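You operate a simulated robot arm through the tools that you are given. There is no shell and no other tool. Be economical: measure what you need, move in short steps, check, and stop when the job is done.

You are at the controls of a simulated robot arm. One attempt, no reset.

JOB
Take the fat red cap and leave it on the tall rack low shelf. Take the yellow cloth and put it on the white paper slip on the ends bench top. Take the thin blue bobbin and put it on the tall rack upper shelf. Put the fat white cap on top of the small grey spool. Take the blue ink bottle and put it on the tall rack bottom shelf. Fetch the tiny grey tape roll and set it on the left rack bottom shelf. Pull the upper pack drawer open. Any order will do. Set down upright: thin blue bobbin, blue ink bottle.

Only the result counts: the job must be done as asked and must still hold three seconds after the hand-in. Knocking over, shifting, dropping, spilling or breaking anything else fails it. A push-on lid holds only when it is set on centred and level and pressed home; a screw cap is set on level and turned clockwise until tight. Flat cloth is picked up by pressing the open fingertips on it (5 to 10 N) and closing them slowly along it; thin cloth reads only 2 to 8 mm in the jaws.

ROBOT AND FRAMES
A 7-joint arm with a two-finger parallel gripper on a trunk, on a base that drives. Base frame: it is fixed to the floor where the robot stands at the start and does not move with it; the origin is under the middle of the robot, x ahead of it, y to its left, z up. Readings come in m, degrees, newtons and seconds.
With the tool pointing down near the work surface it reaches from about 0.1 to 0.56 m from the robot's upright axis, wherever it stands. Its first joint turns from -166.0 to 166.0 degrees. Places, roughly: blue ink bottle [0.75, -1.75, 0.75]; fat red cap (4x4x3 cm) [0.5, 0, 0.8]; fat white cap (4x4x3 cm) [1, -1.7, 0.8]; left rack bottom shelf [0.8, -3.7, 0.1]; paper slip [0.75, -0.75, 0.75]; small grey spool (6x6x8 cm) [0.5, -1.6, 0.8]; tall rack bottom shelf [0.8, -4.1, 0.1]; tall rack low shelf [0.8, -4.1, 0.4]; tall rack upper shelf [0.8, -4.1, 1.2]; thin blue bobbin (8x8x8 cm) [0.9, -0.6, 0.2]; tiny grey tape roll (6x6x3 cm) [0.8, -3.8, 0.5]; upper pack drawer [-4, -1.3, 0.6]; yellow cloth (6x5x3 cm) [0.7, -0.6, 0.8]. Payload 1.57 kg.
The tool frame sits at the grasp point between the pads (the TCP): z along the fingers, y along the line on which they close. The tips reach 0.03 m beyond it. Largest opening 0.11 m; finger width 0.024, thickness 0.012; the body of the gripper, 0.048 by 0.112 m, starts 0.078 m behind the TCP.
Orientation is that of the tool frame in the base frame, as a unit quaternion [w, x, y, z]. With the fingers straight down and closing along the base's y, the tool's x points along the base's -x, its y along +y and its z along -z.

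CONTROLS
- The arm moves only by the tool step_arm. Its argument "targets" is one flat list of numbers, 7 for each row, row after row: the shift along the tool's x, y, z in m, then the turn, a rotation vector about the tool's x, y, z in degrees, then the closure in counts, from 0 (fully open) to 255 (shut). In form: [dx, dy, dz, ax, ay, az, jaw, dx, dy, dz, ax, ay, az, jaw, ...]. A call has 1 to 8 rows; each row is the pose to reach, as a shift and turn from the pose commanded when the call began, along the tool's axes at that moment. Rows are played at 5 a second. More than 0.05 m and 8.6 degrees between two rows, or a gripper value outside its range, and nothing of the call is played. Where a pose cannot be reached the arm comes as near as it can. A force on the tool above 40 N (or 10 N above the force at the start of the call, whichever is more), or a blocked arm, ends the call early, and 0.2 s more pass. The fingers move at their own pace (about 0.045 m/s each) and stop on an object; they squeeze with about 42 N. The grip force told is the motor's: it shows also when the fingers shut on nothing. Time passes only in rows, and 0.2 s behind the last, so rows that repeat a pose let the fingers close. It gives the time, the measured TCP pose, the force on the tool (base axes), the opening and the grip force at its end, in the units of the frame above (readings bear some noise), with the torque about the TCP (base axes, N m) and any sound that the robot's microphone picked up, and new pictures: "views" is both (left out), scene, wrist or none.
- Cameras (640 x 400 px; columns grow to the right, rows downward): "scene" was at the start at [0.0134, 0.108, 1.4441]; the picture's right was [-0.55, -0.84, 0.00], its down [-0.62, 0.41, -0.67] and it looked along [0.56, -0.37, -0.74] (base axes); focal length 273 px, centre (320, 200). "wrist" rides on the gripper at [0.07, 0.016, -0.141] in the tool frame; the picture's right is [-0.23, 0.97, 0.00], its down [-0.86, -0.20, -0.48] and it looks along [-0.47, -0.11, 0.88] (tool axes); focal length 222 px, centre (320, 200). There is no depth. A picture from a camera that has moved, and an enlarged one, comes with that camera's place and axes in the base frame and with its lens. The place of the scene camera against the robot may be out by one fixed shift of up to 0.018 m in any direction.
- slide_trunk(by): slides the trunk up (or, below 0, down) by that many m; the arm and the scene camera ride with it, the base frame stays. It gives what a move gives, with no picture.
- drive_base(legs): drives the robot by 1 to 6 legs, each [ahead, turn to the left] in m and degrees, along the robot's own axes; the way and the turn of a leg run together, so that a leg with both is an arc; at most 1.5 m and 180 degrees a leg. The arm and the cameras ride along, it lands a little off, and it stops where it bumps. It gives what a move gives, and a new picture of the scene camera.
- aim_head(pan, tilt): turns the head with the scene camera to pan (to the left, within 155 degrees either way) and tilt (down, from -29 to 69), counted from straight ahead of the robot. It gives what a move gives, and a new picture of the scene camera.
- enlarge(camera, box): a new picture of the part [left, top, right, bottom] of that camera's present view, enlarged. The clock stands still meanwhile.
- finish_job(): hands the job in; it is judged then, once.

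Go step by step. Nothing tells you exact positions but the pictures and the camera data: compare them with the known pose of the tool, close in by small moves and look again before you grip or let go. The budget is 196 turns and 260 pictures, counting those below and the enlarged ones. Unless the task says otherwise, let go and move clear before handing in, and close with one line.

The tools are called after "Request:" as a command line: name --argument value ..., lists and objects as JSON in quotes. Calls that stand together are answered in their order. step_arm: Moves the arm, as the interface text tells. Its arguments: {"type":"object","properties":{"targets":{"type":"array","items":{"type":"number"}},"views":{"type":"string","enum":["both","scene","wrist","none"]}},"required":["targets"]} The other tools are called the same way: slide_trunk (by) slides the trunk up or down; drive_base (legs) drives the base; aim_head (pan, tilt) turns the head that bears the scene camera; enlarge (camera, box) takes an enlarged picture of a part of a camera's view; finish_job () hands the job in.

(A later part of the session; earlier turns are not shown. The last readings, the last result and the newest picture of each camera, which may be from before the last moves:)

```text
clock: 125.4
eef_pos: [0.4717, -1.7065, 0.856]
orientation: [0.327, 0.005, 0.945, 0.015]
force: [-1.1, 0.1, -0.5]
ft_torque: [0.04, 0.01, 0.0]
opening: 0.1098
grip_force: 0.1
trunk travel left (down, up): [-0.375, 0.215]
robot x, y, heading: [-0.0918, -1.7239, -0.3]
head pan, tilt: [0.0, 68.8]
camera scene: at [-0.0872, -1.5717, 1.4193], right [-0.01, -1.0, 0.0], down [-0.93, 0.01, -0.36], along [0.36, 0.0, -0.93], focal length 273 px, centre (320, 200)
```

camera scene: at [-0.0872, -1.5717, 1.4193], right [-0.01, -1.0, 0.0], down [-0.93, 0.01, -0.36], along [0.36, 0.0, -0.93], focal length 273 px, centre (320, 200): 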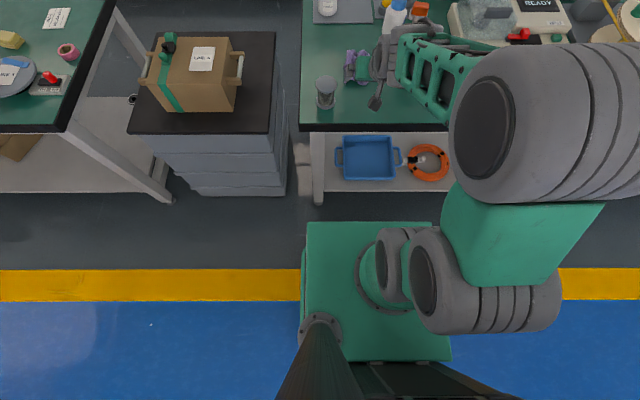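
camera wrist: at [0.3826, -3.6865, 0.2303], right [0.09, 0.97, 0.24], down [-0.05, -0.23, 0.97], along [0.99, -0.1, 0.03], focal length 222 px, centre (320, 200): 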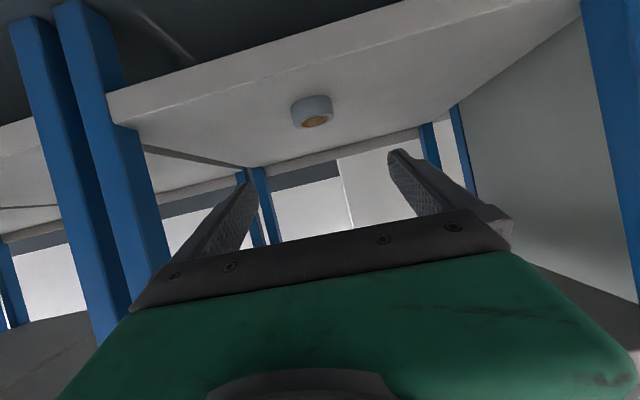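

The shoulder plate seems to be the front limit. I'll raise the hand well above the objects and creep forward to find how close I can stand.

Request:
step_arm --targets '[-0.025, 0, -0.035, 0, 0, 0, 0, -0.05, 0, -0.07, 0, 0, 0, 0, -0.075, 0, -0.105, 0, 0, 0, 0, -0.1, 0, -0.13, 0, 0, 0, 0]' --views "none"

Request:
drive_base --legs '[[0.2, 0.3]]'

```text
clock: 126.4
eef_pos: [0.4685, -1.7107, 1.0213]
orientation: [0.327, 0.006, 0.945, 0.014]
force: [0.5, -0.1, 0.1]
ft_torque: [0.02, -0.01, 0.02]
opening: 0.11
grip_force: 0.1
trunk travel left (down, up): [-0.375, 0.215]
robot x, y, heading: [-0.0884, -1.7244, -0.5]
head pan, tilt: [0.0, 68.8]
```

```text
clock: 128.1
eef_pos: [0.6705, -1.7086, 1.0212]
orientation: [0.327, 0.002, 0.945, 0.016]
force: [-0.5, 0.1, -0.4]
ft_torque: [0.02, -0.05, 0.02]
opening: 0.1099
grip_force: 0.0
trunk travel left (down, up): [-0.375, 0.215]
robot x, y, heading: [0.1105, -1.7265, 0.3]
head pan, tilt: [0.0, 68.8]
camera scene: at [0.1142, -1.5728, 1.4193], right [0.0, -1.0, 0.0], down [-0.93, 0.0, -0.36], along [0.36, 0.0, -0.93], focal length 273 px, centre (320, 200)
```

scene: 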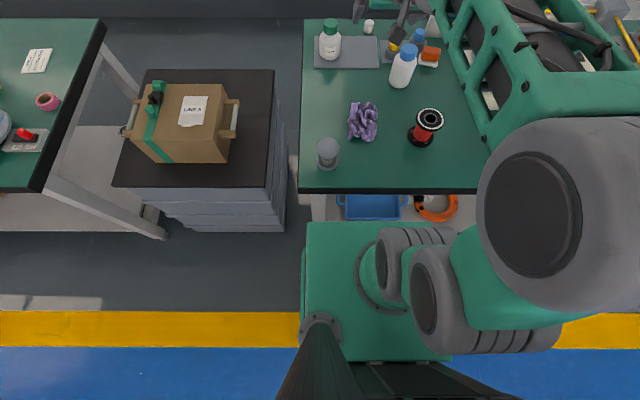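

I'm at x=0.11 with no bump. The white cap is near (0.975,-1.74). I try extending the arm towards it, high above the table, flattening the tool.

Request:
step_arm --targets '[-0.03, -0.005, 0.025, 0, -5, 0, 0, -0.063, -0.01, 0.049, 0, -10, 0, 0, -0.095, -0.015, 0.074, 0, -15, 0, 0, -0.126, -0.02, 0.098, 0, -20, 0, 0, -0.158, -0.025, 0.123, 0, -25, 0, 0]' --views "both"

```text
clock: 129.2
eef_pos: [0.8691, -1.731, 1.0219]
orientation: [0.523, 0.006, 0.852, 0.015]
force: [-0.1, -0.2, 1.0]
ft_torque: [0.01, 0.04, 0.02]
opening: 0.11
grip_force: 0.1
trunk travel left (down, up): [-0.375, 0.215]
robot x, y, heading: [0.1101, -1.7329, 0.1]
head pan, tilt: [0.0, 68.8]
camera scene: at [0.1143, -1.5728, 1.4193], right [0.0, -1.0, 0.0], down [-0.93, 0.0, -0.36], along [0.36, 0.0, -0.93], focal length 273 px, centre (320, 200)
camera wrist: at [0.7118, -1.7173, 1.0244], right [0.1, 0.97, 0.23], down [-0.04, -0.23, 0.97], along [0.99, -0.1, 0.02], focal length 222 px, centre (320, 200)
```

scene: 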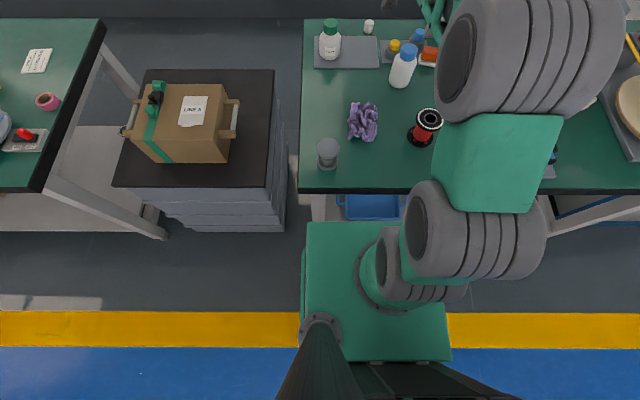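
wrist: 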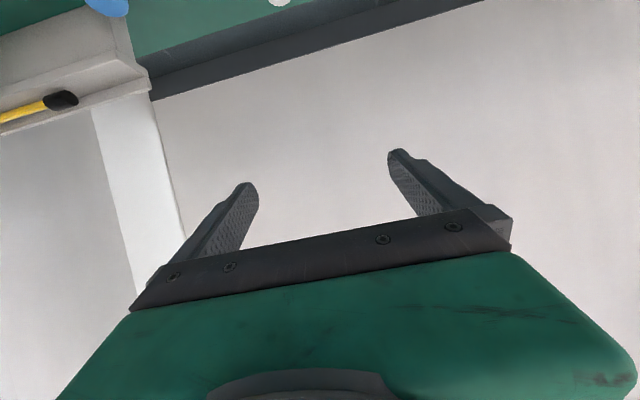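

Reach is ample. The hand would pass close to the ink bottle on its way to the cap, so I'll deliver the bottle first; I position in front of it for a look.

Request:
step_arm --targets '[0.031, -0.015, -0.024, 0, 0, 0, 0, 0.062, -0.03, -0.048, 0, 0, 0, 0, 0.092, -0.045, -0.071, 0, 0, 0, 0, 0.123, -0.06, -0.095, 0, 0, 0, 0, 0.154, -0.075, -0.119, 0, 0, 0, 0, 0.184, -0.09, -0.142, 0, 0, 0, 0]' --views "both"

```text
clock: 130.7
eef_pos: [0.6614, -1.8195, 0.9164]
orientation: [0.524, 0.005, 0.852, 0.016]
force: [0.1, -0.3, -0.4]
ft_torque: [0.02, -0.03, 0.01]
opening: 0.1099
grip_force: 0.0
trunk travel left (down, up): [-0.375, 0.215]
robot x, y, heading: [0.1127, -1.7257, 0.1]
head pan, tilt: [0.0, 68.8]
camera scene: at [0.1144, -1.5728, 1.4193], right [0.0, -1.0, 0.0], down [-0.93, 0.0, -0.36], along [0.36, 0.0, -0.93], focal length 273 px, centre (320, 200)
camera wrist: at [0.5036, -1.8048, 0.9184], right [0.1, 0.97, 0.23], down [-0.04, -0.23, 0.97], along [0.99, -0.1, 0.02], focal length 222 px, centre (320, 200)
```

scene: 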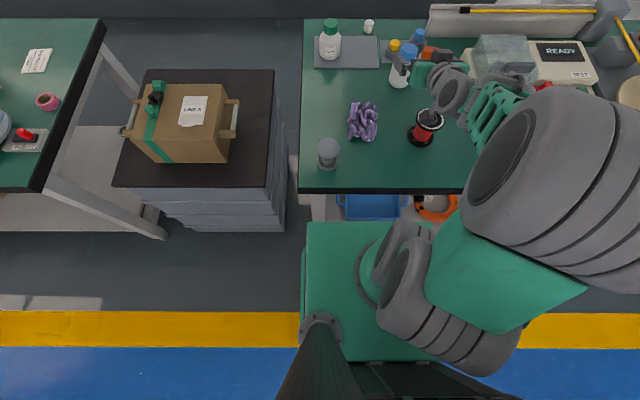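
wrist: 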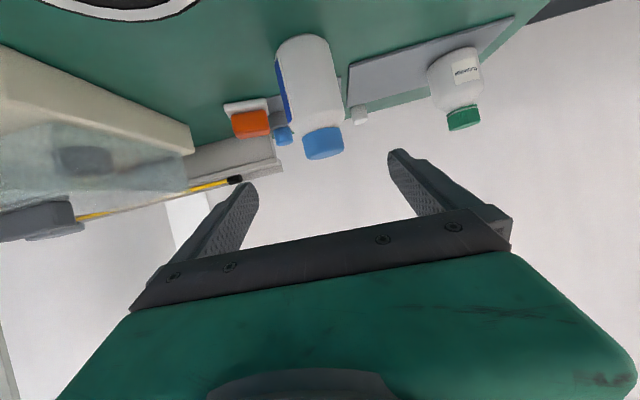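

Request:
enlarge --camera "wrist" --box '[220, 20, 400, 180]'

Request:
enlarge --camera "scene" --box '[320, 10, 480, 110]'

```text
2.50 times, centred on (310, 100) of wrist
camera zoom: at [0.5036, -1.8048, 0.9184], right [0.1, 0.97, 0.23], down [-0.04, -0.23, 0.97], along [0.99, -0.1, 0.02], focal length 555 px, centre (345, 450)
```

zoom: 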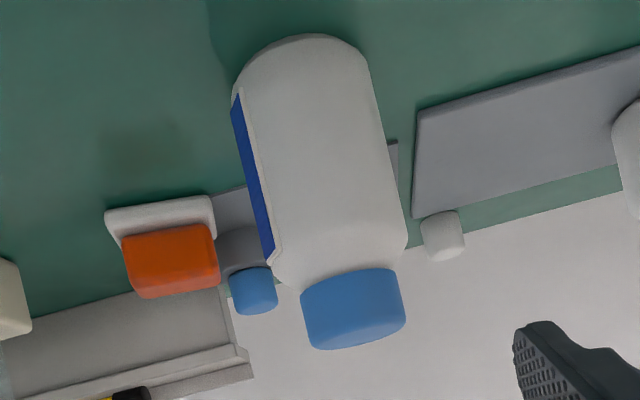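

```text
4.00 times, centred on (400, 60) of scene
camera zoom: at [0.1144, -1.5728, 1.4193], right [0.0, -1.0, 0.0], down [-0.93, 0.0, -0.36], along [0.36, 0.0, -0.93], focal length 1092 px, centre (0, 760)
```

zoom: 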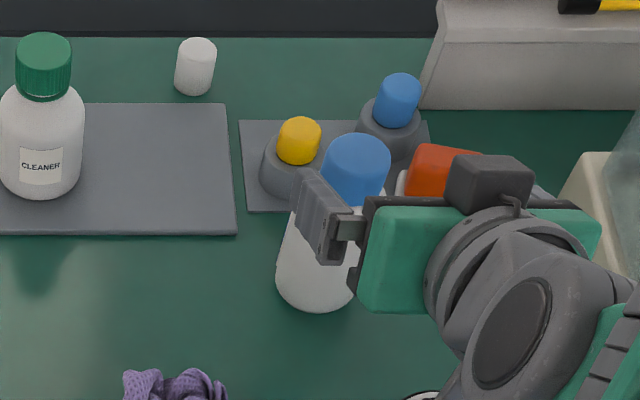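

The bottle stands at about (0.777,-1.815), 12.5 cm tall, 6.7 cm wide. I line up at 55° tilt for a straight approach over the red spool.

Request:
step_arm --targets '[0.01, 0.002, 0.012, 0, 4, 0, 0, 0.025, 0.004, 0.03, 0, 8, 0, 0, 0.0415, 0.004, 0.049, 0, 8, 0, 0]' --views "both"

```text
clock: 131.4
eef_pos: [0.6879, -1.8145, 0.8586]
orientation: [0.463, 0.005, 0.886, 0.015]
force: [-0.1, 0.0, 0.8]
ft_torque: [0.03, -0.01, -0.01]
opening: 0.1102
grip_force: 0.1
trunk travel left (down, up): [-0.375, 0.215]
robot x, y, heading: [0.1118, -1.7235, -0.3]
head pan, tilt: [0.0, 68.8]
camera scene: at [0.1142, -1.5728, 1.4193], right [0.0, -1.0, 0.0], down [-0.93, 0.0, -0.36], along [0.36, 0.0, -0.93], focal length 273 px, centre (320, 200)
camera wrist: at [0.533, -1.8007, 0.8828], right [0.12, 0.97, 0.22], down [0.1, -0.23, 0.97], along [0.99, -0.1, -0.12], focal length 222 px, centre (320, 200)
```

scene: 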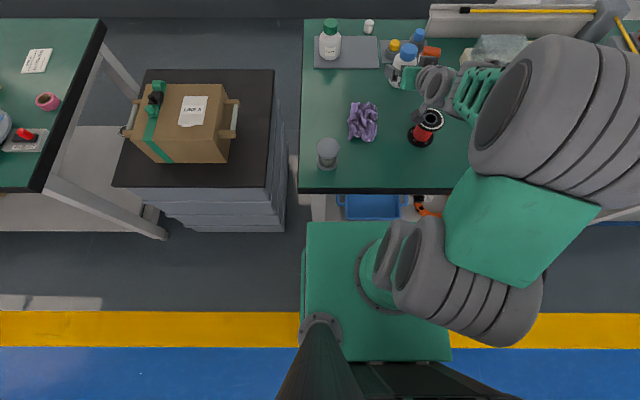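
wrist: 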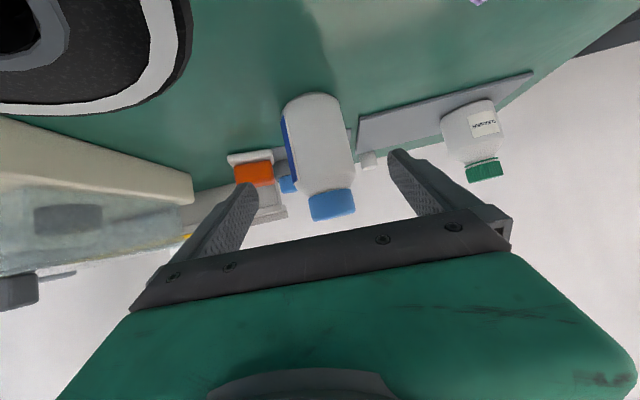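

Well aligned. I move straight in and close.

Request:
step_arm --targets '[0, 0, 0.035, 0, 0, 0, 0, 0, 0, 0.07, 0, 0, 0, 0, 0, 0, 0.098, 0, 0, 0, 0, 0, 0, 0.098, 0, 0, 0, 0]' --views "both"

```text
clock: 132.4
eef_pos: [0.7667, -1.8104, 0.8013]
orientation: [0.462, 0.004, 0.887, 0.016]
force: [0.1, 0.2, -0.6]
ft_torque: [-0.02, 0.01, 0.01]
opening: 0.1102
grip_force: 0.0
trunk travel left (down, up): [-0.375, 0.215]
robot x, y, heading: [0.1123, -1.726, 0.1]
head pan, tilt: [0.0, 68.8]
camera scene: at [0.1146, -1.5728, 1.4193], right [0.0, -1.0, 0.0], down [-0.93, 0.0, -0.36], along [0.36, 0.0, -0.93], focal length 273 px, centre (320, 200)
camera wrist: at [0.6116, -1.7976, 0.8262], right [0.12, 0.97, 0.22], down [0.1, -0.23, 0.97], along [0.99, -0.1, -0.12], focal length 222 px, centre (320, 200)
```

scene: 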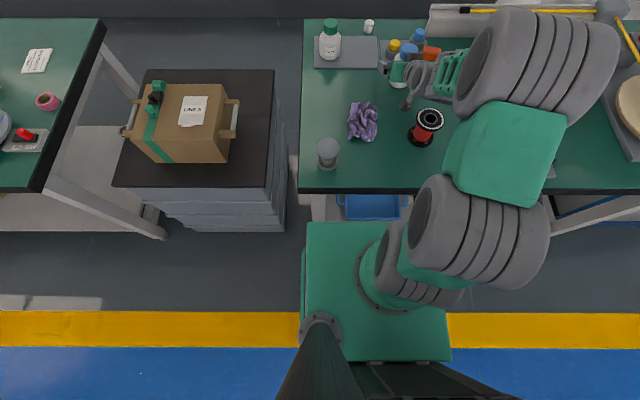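
wrist: 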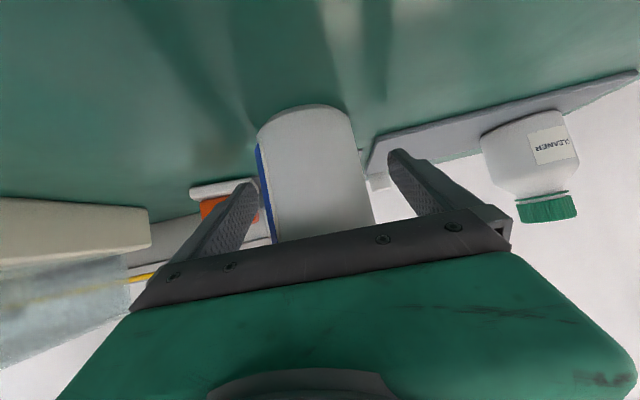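

Request:
step_arm --targets '[0, -0.006, 0, 0, 0, 0, 0, 0, -0.006, 0, 0, 0, 0, 60, 0, -0.006, 0, 0, 0, 0, 120, 0, -0.006, 0, 0, 0, 0, 180, 0, -0.006, 0, 0, 0, 0, 255, 0, -0.006, 0, 0, 0, 0, 255, 0, -0.006, 0, 0, 0, 0, 255]' --views "wrist"

```text
clock: 134.1
eef_pos: [0.7663, -1.8182, 0.802]
orientation: [0.464, 0.005, 0.886, 0.015]
force: [0.6, -0.5, 0.8]
ft_torque: [-0.19, 0.05, 0.0]
opening: 0.0605
grip_force: 38.5
trunk travel left (down, up): [-0.375, 0.215]
robot x, y, heading: [0.1099, -1.7254, -0.4]
head pan, tilt: [0.0, 68.8]
camera wrist: at [0.6109, -1.8046, 0.8268], right [0.12, 0.97, 0.22], down [0.1, -0.23, 0.97], along [0.99, -0.1, -0.12], focal length 222 px, centre (320, 200)
```

wrist: 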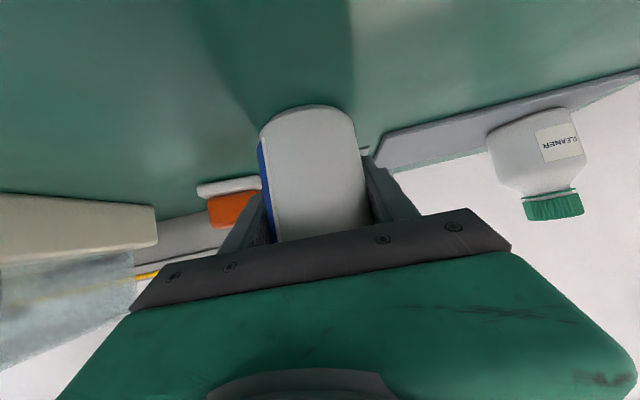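

Gripped. Lift straight up.

Request:
step_arm --targets '[-0.008, 0, -0.006, 0, 0, 0, 255, -0.025, 0, -0.017, 0, 0, 0, 255, -0.049, 0, -0.034, 0, 0, 0, 255, -0.082, 0, -0.057, 0, 0, 0, 255, -0.115, 0, -0.08, 0, 0, 0, 255, -0.148, 0, -0.103, 0, 0, 0, 255]' --views "both"

```text
clock: 135.4
eef_pos: [0.7658, -1.8234, 0.9831]
orientation: [0.462, 0.004, 0.887, 0.016]
force: [0.2, -0.1, -2.4]
ft_torque: [-0.01, 0.0, -0.01]
opening: 0.0604
grip_force: 42.2
trunk travel left (down, up): [-0.375, 0.215]
robot x, y, heading: [0.1102, -1.7253, -0.2]
head pan, tilt: [0.0, 68.8]
camera scene: at [0.1146, -1.5729, 1.4193], right [0.0, -1.0, 0.0], down [-0.93, 0.0, -0.36], along [0.36, 0.0, -0.93], focal length 273 px, centre (320, 200)
camera wrist: at [0.6104, -1.8101, 1.0068], right [0.12, 0.97, 0.22], down [0.1, -0.23, 0.97], along [0.99, -0.1, -0.12], focal length 222 px, centre (320, 200)
```

scene: 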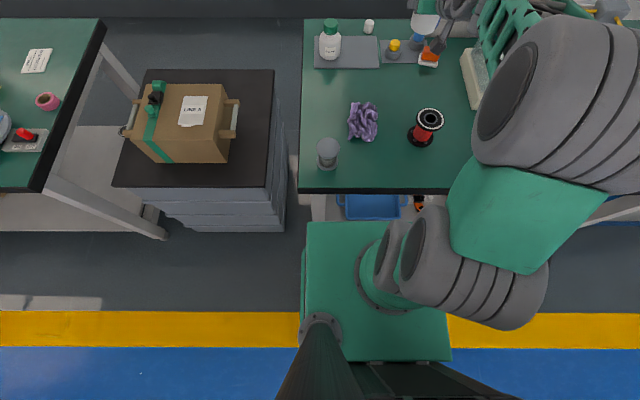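
wrist: 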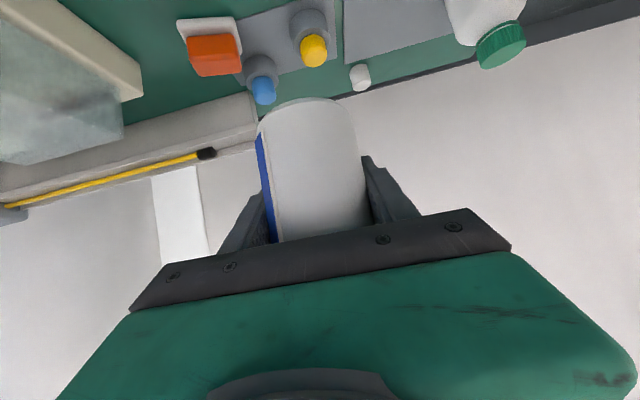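

The bottle is held upright. I back off and drive to the tall rack.

Request:
drive_base --legs '[[-0.42, 0], [0, -90], [1.2, 0], [1.08, 0]]'

```text
clock: 152.6
eef_pos: [-0.1803, -4.6603, 0.9834]
orientation: [0.352, 0.602, 0.651, -0.301]
force: [-0.2, 0.2, -2.0]
ft_torque: [-0.04, -0.03, 0.01]
opening: 0.0598
grip_force: 41.6
trunk travel left (down, up): [-0.375, 0.215]
robot x, y, heading: [-0.1385, -4.0002, -84.8]
head pan, tilt: [0.0, 68.8]
camera scene: at [0.0228, -3.9847, 1.4193], right [-1.0, -0.09, 0.0], down [-0.08, 0.93, -0.36], along [0.03, -0.36, -0.93], focal length 273 px, centre (320, 200)
```

scene: 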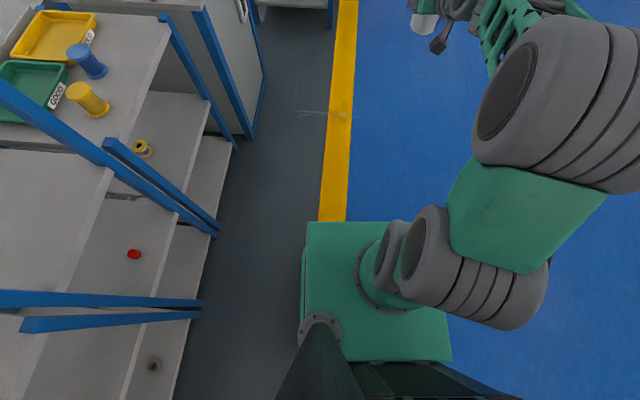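

I retract the arm a little so the turn towards the rack is safe, then turn.

Request:
step_arm --targets '[0.025, 0, -0.036, 0, 0, 0, 255, 0.05, 0, -0.072, 0, 0, 0, 255, 0.075, 0, -0.107, 0, 0, 0, 255, 0.1, 0, -0.143, 0, 0, 0, 255]' --views "none"

Request:
drive_base --legs '[[0, 84.8], [-0.15, 0]]'

Request:
aim_head --pan 0 --tilt 45

```text
clock: 153.6
eef_pos: [-0.1955, -4.4854, 0.9845]
orientation: [0.351, 0.602, 0.651, -0.301]
force: [1.5, 0.6, -2.8]
ft_torque: [-0.01, 0.02, 0.03]
opening: 0.0597
grip_force: 41.9
trunk travel left (down, up): [-0.375, 0.215]
robot x, y, heading: [-0.1362, -3.9973, -85.3]
head pan, tilt: [0.0, 68.8]
```

```text
clock: 158.5
eef_pos: [0.1845, -4.1153, 0.9842]
orientation: [0.463, 0.025, 0.886, 0.005]
force: [-0.3, -0.3, -2.1]
ft_torque: [0.01, -0.02, 0.01]
opening: 0.0596
grip_force: 42.3
trunk travel left (down, up): [-0.375, 0.215]
robot x, y, heading: [-0.2882, -3.9886, -2.7]
head pan, tilt: [0.0, 68.8]
camera scene: at [-0.2786, -3.84, 1.4193], right [-0.05, -1.0, 0.0], down [-0.93, 0.05, -0.36], along [0.36, -0.02, -0.93], focal length 273 px, centre (320, 200)
```

scene: 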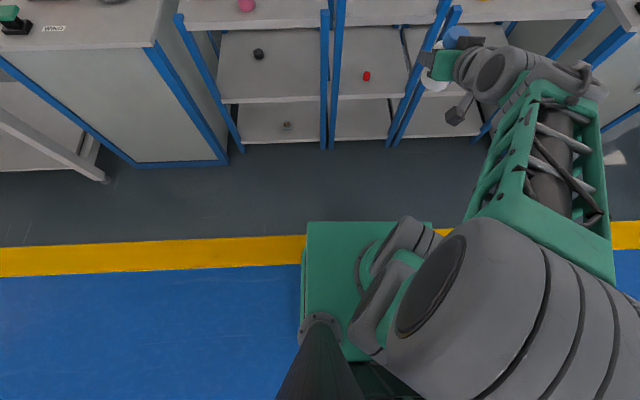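

```text
clock: 159.3
eef_pos: [0.1855, -4.1157, 0.9841]
orientation: [0.463, 0.025, 0.886, 0.005]
force: [0.2, 1.6, -1.9]
ft_torque: [0.0, -0.05, -0.01]
opening: 0.0597
grip_force: 42.5
trunk travel left (down, up): [-0.375, 0.215]
robot x, y, heading: [-0.2928, -3.9936, -3.0]
head pan, tilt: [0.0, 45.0]
camera scene: at [-0.2533, -3.8413, 1.4481], right [-0.05, -1.0, 0.0], down [-0.71, 0.03, -0.71], along [0.71, -0.03, -0.71], focal length 273 px, centre (320, 200)
```

scene: 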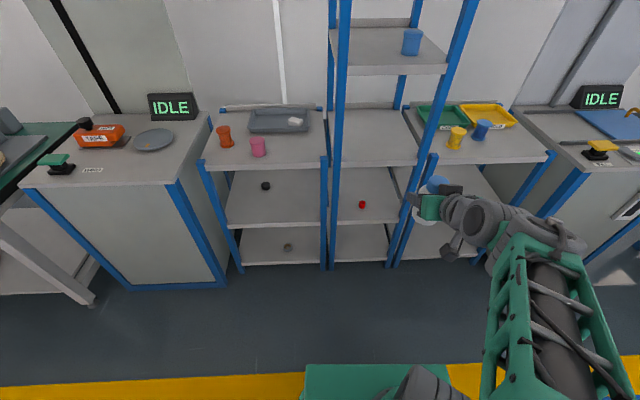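

Request:
drive_base --legs '[[0, 2.9]]'

Request:
slide_trunk --by -0.37

Request:
step_arm --targets '[0.0275, 0, 0.039, 0, 0, 0, 255, 0.055, 0, 0.078, 0, 0, 0, 255, 0.0826, 0, 0.1175, 0, 0, 0, 255, 0.11, 0, 0.1566, 0, 0, 0, 255, 0.1377, 0, 0.1958, 0, 0, 0, 255, 0.165, 0, 0.235, 0, 0, 0, 255, 0.1928, 0, 0.274, 0, 0, 0, 255, 0.2203, 0, 0.3132, 0, 0, 0, 255]'

```text
clock: 160.2
eef_pos: [0.1908, -4.0906, 0.9846]
orientation: [0.462, 0.002, 0.886, 0.016]
force: [0.1, -0.4, -2.5]
ft_torque: [0.01, -0.03, 0.0]
opening: 0.0596
grip_force: 41.6
trunk travel left (down, up): [-0.375, 0.215]
robot x, y, heading: [-0.2906, -3.9933, 0.2]
head pan, tilt: [0.0, 45.0]
camera scene: at [-0.2614, -3.8399, 1.4482], right [0.0, -1.0, 0.0], down [-0.71, 0.0, -0.71], along [0.71, 0.0, -0.71], focal length 273 px, centre (320, 200)
```

scene: 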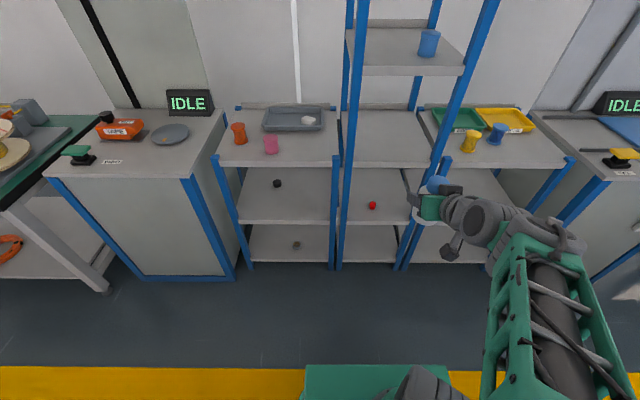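

```text
clock: 163.8
eef_pos: [0.1914, -4.09, 0.6157]
orientation: [0.463, 0.002, 0.886, 0.017]
force: [-0.6, 0.6, -1.9]
ft_torque: [0.0, -0.01, 0.01]
opening: 0.0595
grip_force: 42.6
trunk travel left (down, up): [-0.005, 0.585]
robot x, y, heading: [-0.2919, -3.9925, 0.4]
head pan, tilt: [0.0, 45.0]
```

```text
clock: 165.6
eef_pos: [0.321, -4.0743, 0.258]
orientation: [0.463, 0.001, 0.886, 0.017]
force: [0.1, 0.2, -1.6]
ft_torque: [0.01, 0.02, 0.01]
opening: 0.0598
grip_force: 41.6
trunk travel left (down, up): [-0.005, 0.585]
robot x, y, heading: [-0.2886, -3.9914, 0.1]
head pan, tilt: [0.0, 45.0]
camera scene: at [-0.2617, -3.8399, 1.0782], right [0.0, -1.0, 0.0], down [-0.71, 0.0, -0.71], along [0.71, 0.0, -0.71], focal length 273 px, centre (320, 200)
camera wrist: at [0.1665, -4.0614, 0.2821], right [0.12, 0.97, 0.22], down [0.1, -0.23, 0.97], along [0.99, -0.09, -0.12], focal length 222 px, centre (320, 200)
```

scene: 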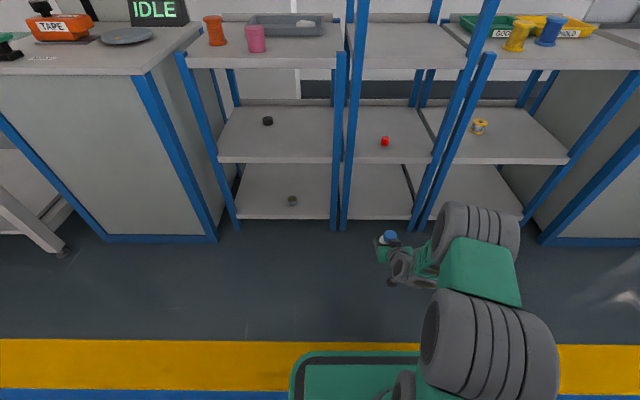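
wrist: 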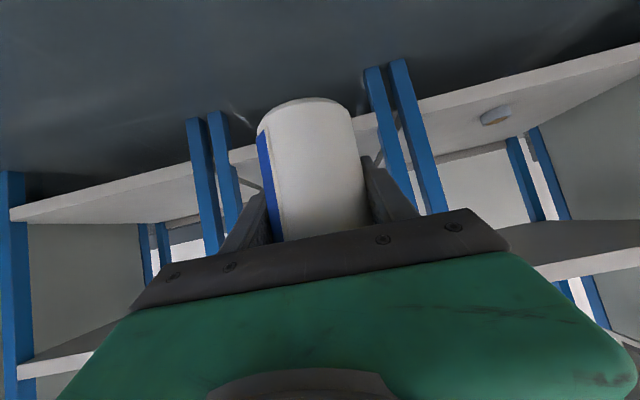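

I drive forward 27 cm, watching, then extend the arm over the bottom shelf.

Request:
drive_base --legs '[[0.26, 0]]'

Request:
step_arm --targets '[-0.01, -0.01, 0.03, 0, 0, 0, 255, -0.023, -0.02, 0.05, 0, 0, 0, 255, -0.037, -0.02, 0.07, 0, 0, 0, 255]'

```text
clock: 167.4
eef_pos: [0.5811, -4.0736, 0.2577]
orientation: [0.462, 0.002, 0.887, 0.017]
force: [-0.3, -0.1, -1.3]
ft_torque: [-0.02, -0.02, 0.02]
opening: 0.0603
grip_force: 41.7
trunk travel left (down, up): [-0.005, 0.585]
robot x, y, heading: [-0.029, -3.9891, 0.4]
head pan, tilt: [0.0, 45.0]
camera scene: at [-0.0014, -3.8391, 1.0782], right [0.0, -1.0, 0.0], down [-0.71, 0.0, -0.71], along [0.71, 0.0, -0.71], focal length 273 px, centre (320, 200)
```

scene: 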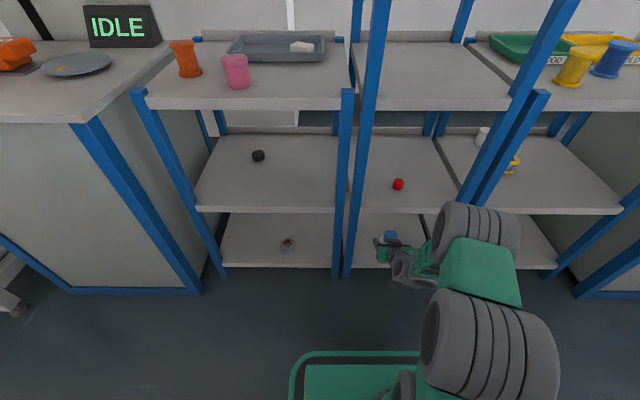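

```text
clock: 168.2
eef_pos: [0.6606, -4.0932, 0.2461]
orientation: [0.462, 0.002, 0.887, 0.017]
force: [-0.5, 0.3, -2.5]
ft_torque: [-0.02, 0.01, 0.0]
opening: 0.0596
grip_force: 41.6
trunk travel left (down, up): [-0.005, 0.585]
robot x, y, heading: [-0.0333, -3.9915, 0.3]
head pan, tilt: [0.0, 45.0]
camera scene: at [-0.0015, -3.8392, 1.0782], right [0.0, -1.0, 0.0], down [-0.71, 0.0, -0.71], along [0.71, 0.0, -0.71], focal length 273 px, centre (320, 200)
camera wrist: at [0.5053, -4.0792, 0.2697], right [0.12, 0.97, 0.22], down [0.1, -0.23, 0.97], along [0.99, -0.09, -0.12], focal length 222 px, centre (320, 200)
```

scene: 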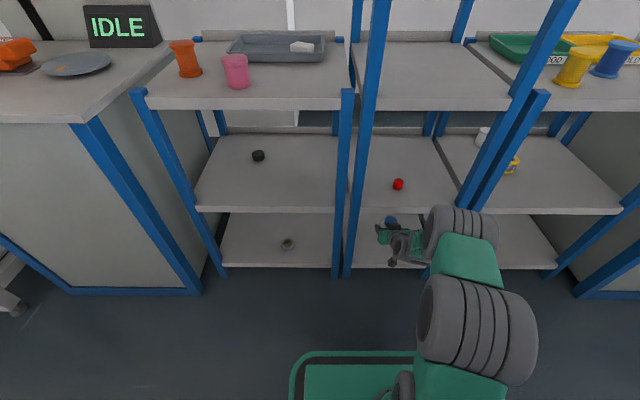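
wrist: 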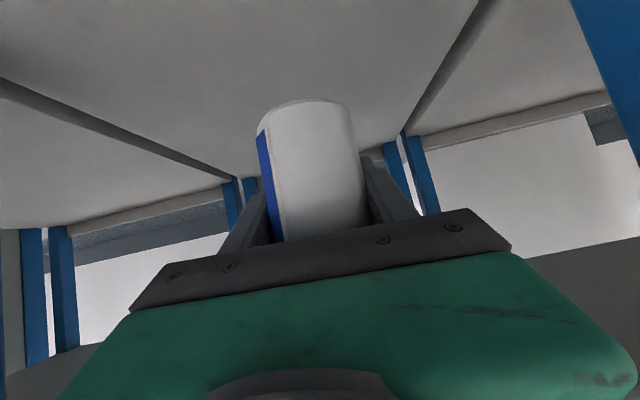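

Centred in the tall rack's bottom bay. Lowering.

Request:
step_arm --targets '[0.0246, 0, 0.0172, 0, 0, 0, 255, 0.0491, 0, 0.0344, 0, 0, 0, 255, 0.0565, 0, 0.0396, 0, 0, 0, 255]' --views "none"

Request:
step_arm --targets '[0.0033, 0, 0.0023, 0, 0, 0, 255]' --views "wrist"

```text
clock: 169.0
eef_pos: [0.6608, -4.0907, 0.1787]
orientation: [0.462, 0.002, 0.887, 0.016]
force: [-0.9, -0.3, -2.3]
ft_torque: [0.0, -0.01, 0.01]
opening: 0.0595
grip_force: 42.1
trunk travel left (down, up): [-0.005, 0.585]
robot x, y, heading: [-0.0323, -3.9901, 0.5]
head pan, tilt: [0.0, 45.0]
```

```text
clock: 169.4
eef_pos: [0.6608, -4.091, 0.175]
orientation: [0.463, 0.003, 0.886, 0.016]
force: [-0.5, 0.0, -1.5]
ft_torque: [0.02, -0.02, -0.02]
opening: 0.0598
grip_force: 42.3
trunk travel left (down, up): [-0.005, 0.585]
robot x, y, heading: [-0.0296, -3.9866, 0.1]
head pan, tilt: [0.0, 45.0]
camera wrist: at [0.5055, -4.0775, 0.1993], right [0.12, 0.97, 0.22], down [0.1, -0.23, 0.97], along [0.99, -0.09, -0.12], focal length 222 px, centre (320, 200)
```

wrist: 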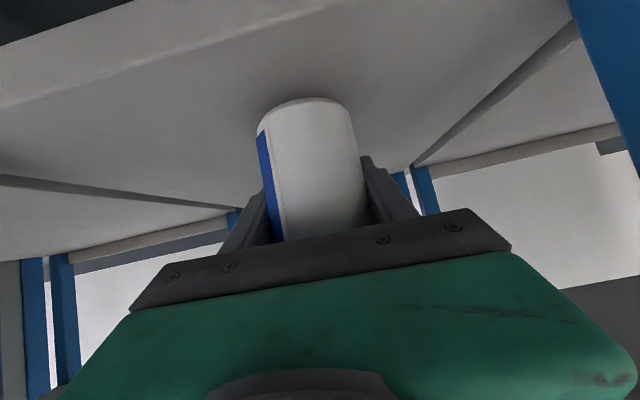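

Request:
step_arm --targets '[0.0025, 0, 0.0017, 0, 0, 0, 255, 0.0041, 0, 0.0029, 0, 0, 0, 255]' --views "none"

```text
clock: 170.0
eef_pos: [0.6599, -4.0899, 0.1709]
orientation: [0.463, 0.001, 0.886, 0.017]
force: [0.3, 0.2, -1.4]
ft_torque: [0.02, -0.03, 0.01]
opening: 0.0596
grip_force: 41.9
trunk travel left (down, up): [-0.005, 0.585]
robot x, y, heading: [-0.0314, -3.9873, 0.2]
head pan, tilt: [0.0, 45.0]
```

Request:
step_arm --targets '[0.0025, 0, 0.0017, 0, 0, 0, 255, 0.0041, 0, 0.0029, 0, 0, 0, 255]' --views "none"

Request:
step_arm --targets '[0.0016, 0, 0.0011, 0, 0, 0, 255, 0.0033, 0, 0.0023, 0, 0, 0, 255]' --views "wrist"

```text
clock: 170.6
eef_pos: [0.6611, -4.0892, 0.1683]
orientation: [0.464, 0.002, 0.886, 0.017]
force: [-3.7, -0.1, 12.6]
ft_torque: [-0.35, 0.18, -0.11]
opening: 0.0598
grip_force: 41.6
trunk travel left (down, up): [-0.005, 0.585]
robot x, y, heading: [-0.0324, -3.9902, 0.1]
head pan, tilt: [0.0, 45.0]
```

```text
clock: 171.2
eef_pos: [0.665, -4.0899, 0.1669]
orientation: [0.468, 0.001, 0.884, 0.016]
force: [-5.0, 2.3, 33.0]
ft_torque: [-0.79, 0.17, -0.05]
opening: 0.0597
grip_force: 41.8
trunk travel left (down, up): [-0.005, 0.585]
robot x, y, heading: [-0.032, -3.9921, 0.3]
head pan, tilt: [0.0, 45.0]
camera wrist: at [0.5079, -4.0772, 0.1894], right [0.12, 0.97, 0.22], down [0.09, -0.23, 0.97], along [0.99, -0.09, -0.11], focal length 222 px, centre (320, 200)
```

wrist: 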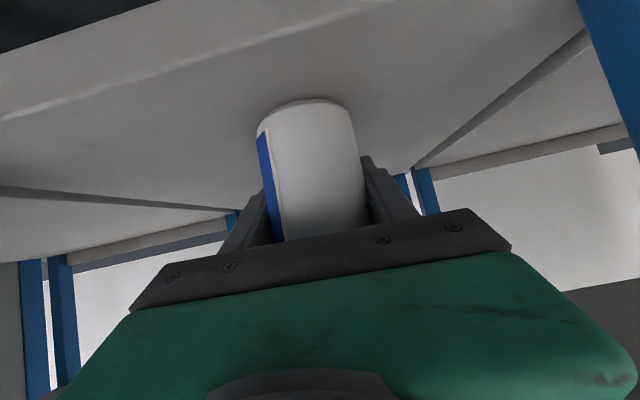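

Contact felt. I relieve, open slowly and check.

Request:
step_arm --targets '[-0.0045, 0, -0.0032, 0, 0, 0, 255, -0.0045, 0, -0.0032, 0, 0, 0, 100, -0.0045, 0, -0.0032, 0, 0, 0, 60, -0.0045, 0, -0.0032, 0, 0, 0, 30, -0.0045, 0, -0.0032, 0, 0, 0, 0, -0.0045, 0, -0.0032, 0, 0, 0, 0]' --views "wrist"

```text
clock: 172.6
eef_pos: [0.6595, -4.0895, 0.1654]
orientation: [0.461, 0.001, 0.887, 0.018]
force: [-0.1, 0.4, 0.2]
ft_torque: [0.01, 0.03, 0.02]
opening: 0.1103
grip_force: 0.0
trunk travel left (down, up): [-0.005, 0.585]
robot x, y, heading: [-0.0338, -3.9916, 0.4]
head pan, tilt: [0.0, 45.0]
camera wrist: at [0.5042, -4.077, 0.1904], right [0.12, 0.97, 0.22], down [0.1, -0.23, 0.97], along [0.99, -0.09, -0.12], focal length 222 px, centre (320, 200)
```

wrist: 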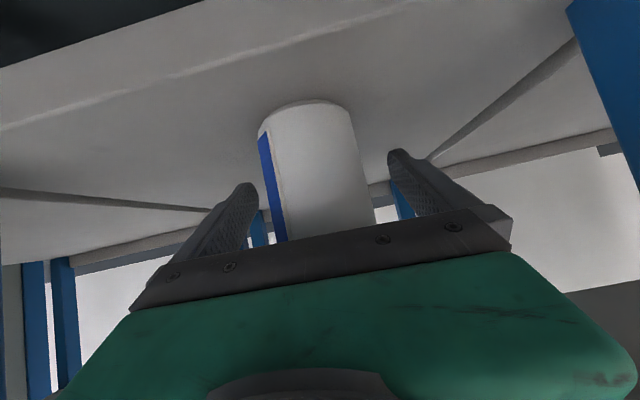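

The bottle stands upright. I retreat along the tool axis and back out.

Request:
step_arm --targets '[0, 0, -0.04, 0, 0, 0, 0, 0, 0, -0.08, 0, 0, 0, 0, 0, 0, -0.11, 0, 0, 0, 0]' --views "wrist"

Request:
drive_base --legs '[[-0.3, 0]]'

Request:
step_arm --targets '[-0.03, 0, -0.025, 0, 0, 0, 0, -0.06, 0, -0.05, 0, 0, 0, 0, -0.09, 0, -0.075, 0, 0, 0, 0, -0.12, 0, -0.1, 0, 0, 0, 0, -0.15, 0, -0.13, 0, 0, 0, 0, -0.18, 0, -0.16, 0, 0, 0, 0, -0.2, 0, -0.2, 0, 0, 0, 0]' --views "none"

Request:
slide_trunk --by 0.37

Request:
drive_base --legs '[[0, 90], [1.2, 0], [1.1, 0], [0, -90]]'

```text
clock: 173.4
eef_pos: [0.569, -4.0896, 0.2312]
orientation: [0.462, 0.002, 0.887, 0.017]
force: [0.2, -0.5, 0.5]
ft_torque: [-0.02, -0.03, -0.04]
opening: 0.11
grip_force: 0.0
trunk travel left (down, up): [-0.005, 0.585]
robot x, y, heading: [-0.0301, -3.9898, 0.5]
head pan, tilt: [0.0, 45.0]
camera wrist: at [0.4143, -4.0777, 0.2545], right [0.12, 0.97, 0.22], down [0.1, -0.23, 0.97], along [0.99, -0.09, -0.12], focal length 222 px, centre (320, 200)
```

wrist: 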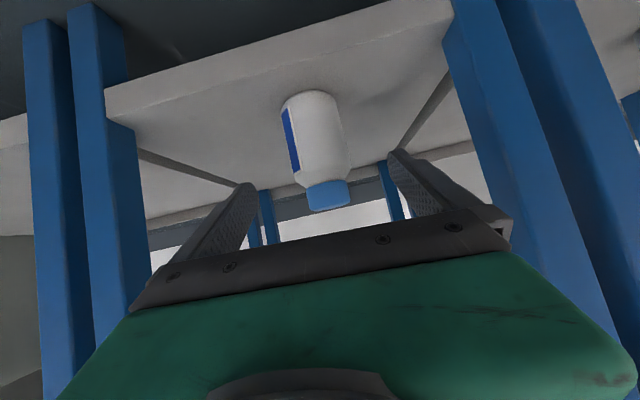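

```text
clock: 175.5
eef_pos: [0.2677, -4.0922, 0.2317]
orientation: [0.463, 0.003, 0.886, 0.016]
force: [-0.3, -0.8, -0.5]
ft_torque: [-0.02, 0.0, -0.02]
opening: 0.11
grip_force: 0.1
trunk travel left (down, up): [-0.005, 0.585]
robot x, y, heading: [-0.3305, -3.9896, 0.1]
head pan, tilt: [0.0, 45.0]
camera scene: at [-0.3032, -3.8399, 1.0782], right [0.0, -1.0, 0.0], down [-0.71, 0.0, -0.71], along [0.71, 0.0, -0.71], focal length 273 px, centre (320, 200)
```

scene: 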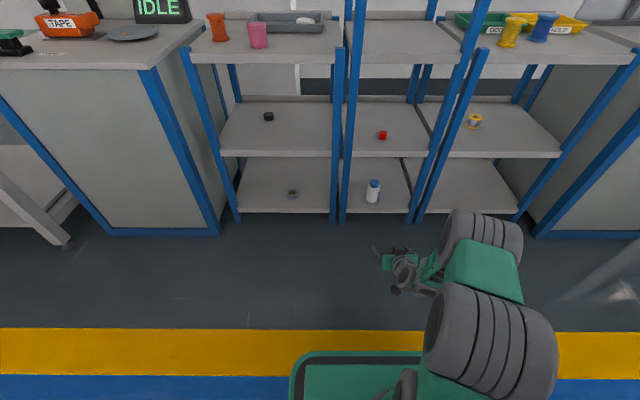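

```text
clock: 177.1
eef_pos: [0.2179, -4.1046, 0.5067]
orientation: [0.462, 0.003, 0.887, 0.017]
force: [0.7, -0.3, 0.4]
ft_torque: [0.0, -0.03, 0.01]
opening: 0.1102
grip_force: 0.0
trunk travel left (down, up): [-0.005, 0.585]
robot x, y, heading: [-0.333, -3.9925, 0.1]
head pan, tilt: [0.0, 45.0]
```

```text
clock: 180.6
eef_pos: [0.2189, -4.1034, 0.8768]
orientation: [0.462, 0.003, 0.887, 0.016]
force: [0.4, 0.6, -0.8]
ft_torque: [-0.01, 0.0, -0.01]
opening: 0.11
grip_force: 0.0
trunk travel left (down, up): [-0.375, 0.215]
robot x, y, heading: [-0.335, -3.9914, -0.1]
head pan, tilt: [0.0, 45.0]
```

```text
clock: 199.8
eef_pos: [0.1731, -1.7514, 0.8775]
orientation: [0.462, -0.018, 0.886, 0.028]
force: [0.2, 0.1, -0.4]
ft_torque: [-0.02, 0.0, -0.01]
opening: 0.11
grip_force: 0.1
trunk travel left (down, up): [-0.375, 0.215]
robot x, y, heading: [-0.3813, -1.6642, 2.6]
head pan, tilt: [0.0, 45.0]
camera scene: at [-0.3609, -1.5118, 1.4482], right [0.05, -1.0, 0.0], down [-0.71, -0.04, -0.71], along [0.71, 0.04, -0.71], focal length 273 px, centre (320, 200)
```

scene: 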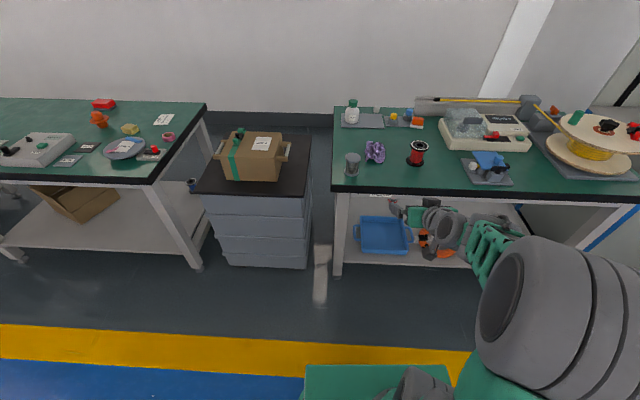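

Now back at the second bench. I raise the hand slightly, straighten and drive up for the white cap.

Request:
step_arm --targets '[-0.035, 0, -0.025, 0, 0, 0, 0, -0.07, 0, -0.05, 0, 0, 0, 0, -0.1, 0, -0.07, 0, 0, 0, 0]' --views "none"

Request:
drive_base --legs '[[0, -2.7], [0.48, 0]]'

Request:
step_arm --targets '[-0.025, 0.01, 0.035, 0, 0, 0, 0, -0.05, 0.02, 0.07, 0, 0, 0, 0, -0.075, 0.03, 0.105, 0, 0, 0, 0, -0.1, 0.035, 0.14, 0, 0, 0, 0]' --views "both"

```text
clock: 200.6
eef_pos: [0.1737, -1.7565, 1.0011]
orientation: [0.463, -0.018, 0.886, 0.027]
force: [0.2, 0.6, -0.6]
ft_torque: [0.03, 0.01, -0.01]
opening: 0.11
grip_force: 0.0
trunk travel left (down, up): [-0.375, 0.215]
robot x, y, heading: [-0.3807, -1.6668, 2.9]
head pan, tilt: [0.0, 45.0]
```

```text
clock: 203.8
eef_pos: [0.6437, -1.7879, 1.0017]
orientation: [0.463, 0.006, 0.886, 0.014]
force: [-0.3, 0.7, 0.5]
ft_torque: [0.0, -0.04, 0.0]
opening: 0.1102
grip_force: 0.0
trunk travel left (down, up): [-0.375, 0.215]
robot x, y, heading: [0.0953, -1.6642, -0.5]
head pan, tilt: [0.0, 45.0]
camera scene: at [0.1246, -1.5135, 1.4482], right [-0.01, -1.0, 0.0], down [-0.71, 0.0, -0.71], along [0.71, 0.0, -0.71], focal length 273 px, centre (320, 200)
```

scene: 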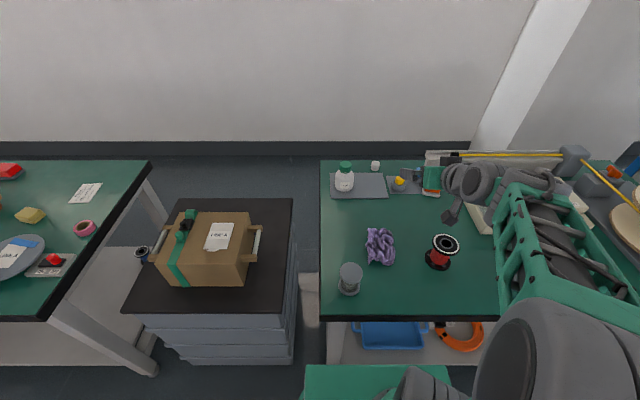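

```text
clock: 204.8
eef_pos: [0.8184, -1.7496, 1.007]
orientation: [0.463, 0.006, 0.886, 0.014]
force: [-0.5, 1.0, 0.5]
ft_torque: [-0.05, 0.01, -0.01]
opening: 0.11
grip_force: 0.1
trunk travel left (down, up): [-0.375, 0.215]
robot x, y, heading: [0.0948, -1.6666, -0.3]
head pan, tilt: [0.0, 45.0]
camera scene: at [0.1246, -1.5135, 1.4482], right [-0.01, -1.0, 0.0], down [-0.71, 0.0, -0.71], along [0.71, 0.0, -0.71], focal length 273 px, centre (320, 200)
camera wrist: at [0.6624, -1.7349, 1.0312], right [0.13, 0.97, 0.22], down [0.1, -0.23, 0.97], along [0.99, -0.1, -0.12], focal length 222 px, centre (320, 200)
```

scene: 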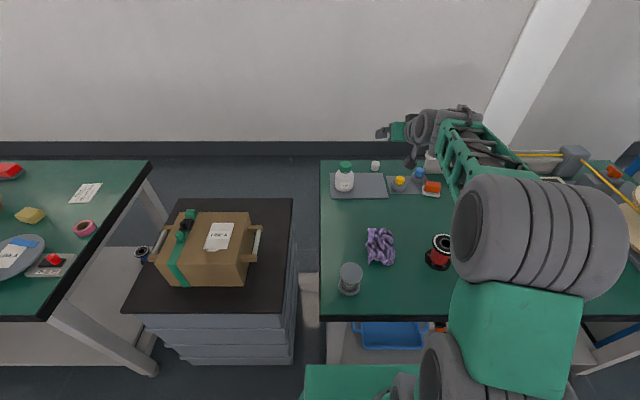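
wrist: 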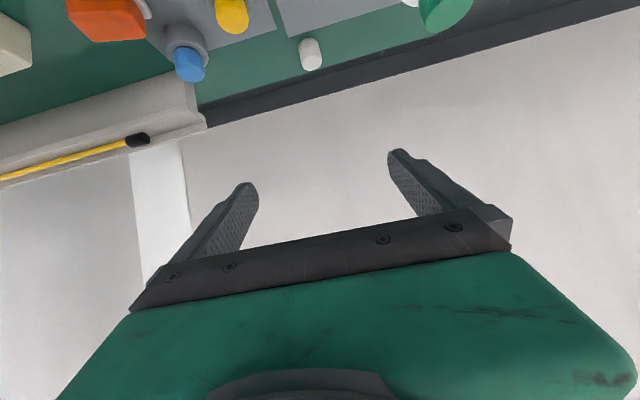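

The white cap is at about (0.977,-1.731), just behind the grey mat; neighbours are close, so I'll go in steeper (45°) with jaws half open.

Request:
step_arm --targets '[0.02, 0.005, 0.038, 0, 3, 0, 110, 0.04, 0.01, 0.076, 0, 6, 0, 110, 0.06, 0.015, 0.114, 0, 8, 0, 110, 0.0805, 0.0186, 0.1517, 0, 10, 0, 110, 0.0805, 0.0186, 0.1517, 0, 10, 0, 110]' --views "both"

```text
clock: 206.0
eef_pos: [0.8945, -1.7298, 0.8516]
orientation: [0.383, 0.005, 0.924, 0.015]
force: [0.7, 0.6, -0.1]
ft_torque: [0.0, -0.01, -0.04]
opening: 0.0629
grip_force: 0.1
trunk travel left (down, up): [-0.375, 0.215]
robot x, y, heading: [0.0932, -1.6662, -0.4]
head pan, tilt: [0.0, 45.0]
camera scene: at [0.1252, -1.5135, 1.4482], right [-0.01, -1.0, 0.0], down [-0.71, 0.0, -0.71], along [0.71, 0.0, -0.71], focal length 273 px, centre (320, 200)
camera wrist: at [0.7465, -1.715, 0.9019], right [0.16, 0.97, 0.19], down [0.27, -0.23, 0.94], along [0.95, -0.1, -0.29], focal length 222 px, centre (320, 200)
```

scene: 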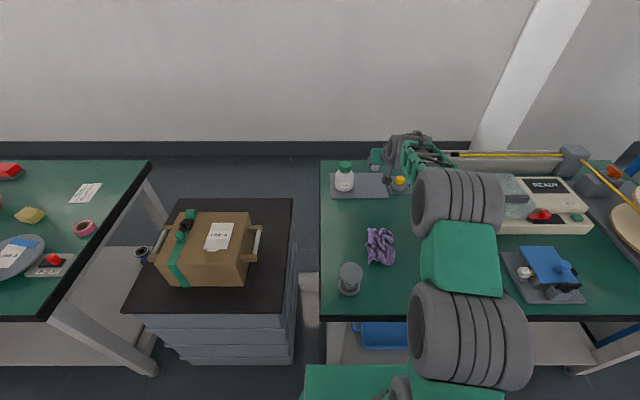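
wrist: 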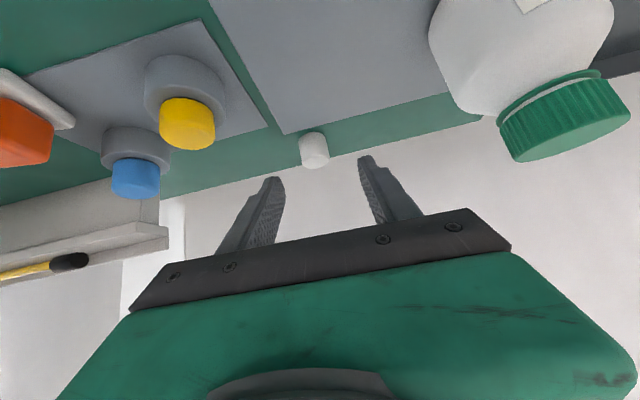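

Request:
step_arm --targets '[0, -0.001, 0.04, 0, 0, 0, 110, 0, -0.002, 0.075, 0, 0, 0, 110, 0, -0.003, 0.093, 0, 0, 0, 110, 0, -0.003, 0.093, 0, 0, 0, 110]' --views "both"

```text
clock: 207.0
eef_pos: [0.9599, -1.7297, 0.791]
orientation: [0.386, 0.005, 0.922, 0.014]
force: [-5.5, 0.3, 12.2]
ft_torque: [-0.35, 0.01, -0.28]
opening: 0.0622
grip_force: 0.1
trunk travel left (down, up): [-0.375, 0.215]
robot x, y, heading: [0.0934, -1.6648, -0.4]
head pan, tilt: [0.0, 45.0]
camera scene: at [0.1229, -1.5133, 1.4484], right [-0.01, -1.0, 0.0], down [-0.71, 0.0, -0.71], along [0.71, 0.0, -0.71], focal length 273 px, centre (320, 200)
camera wrist: at [0.8104, -1.7168, 0.8405], right [0.16, 0.97, 0.19], down [0.26, -0.23, 0.94], along [0.95, -0.1, -0.29], focal length 222 px, centre (320, 200)
```

scene: 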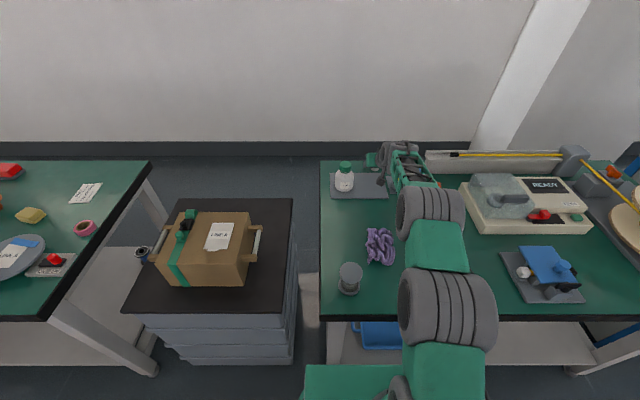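
wrist: 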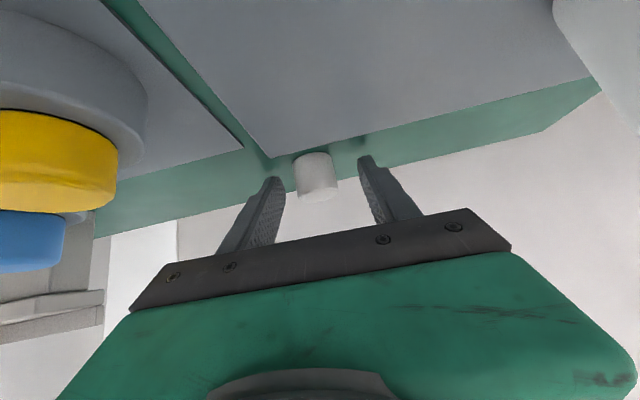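

Fingertips just touch the table with the cap centred between them. I raise 2 mm and close.

Request:
step_arm --targets '[-0.003, -0.001, -0.003, 0, 0, 0, 110, -0.003, -0.001, -0.003, 0, 0, 0, 150, -0.003, -0.001, -0.003, 0, 0, 0, 200, -0.003, -0.001, -0.003, 0, 0, 0, 255, -0.003, -0.001, -0.003, 0, 0, 0, 255, -0.003, -0.001, -0.003, 0, 0, 0, 255, -0.003, -0.001, -0.003, 0, 0, 0, 255]' --views "wrist"

```text
clock: 208.6
eef_pos: [0.9605, -1.7316, 0.7905]
orientation: [0.383, 0.005, 0.924, 0.015]
force: [-1.0, -0.9, 3.1]
ft_torque: [-0.05, -0.03, -0.02]
opening: 0.0304
grip_force: 39.6
trunk travel left (down, up): [-0.375, 0.215]
robot x, y, heading: [0.0962, -1.6667, -0.4]
head pan, tilt: [0.0, 45.0]
camera wrist: at [0.8113, -1.7184, 0.841], right [0.16, 0.97, 0.19], down [0.27, -0.23, 0.94], along [0.95, -0.1, -0.29], focal length 222 px, centre (320, 200)
```

wrist: 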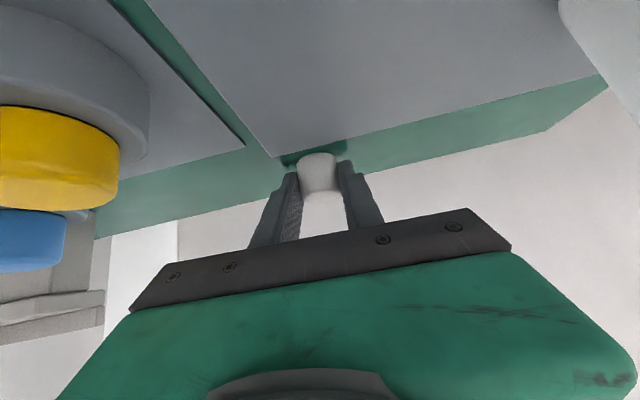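

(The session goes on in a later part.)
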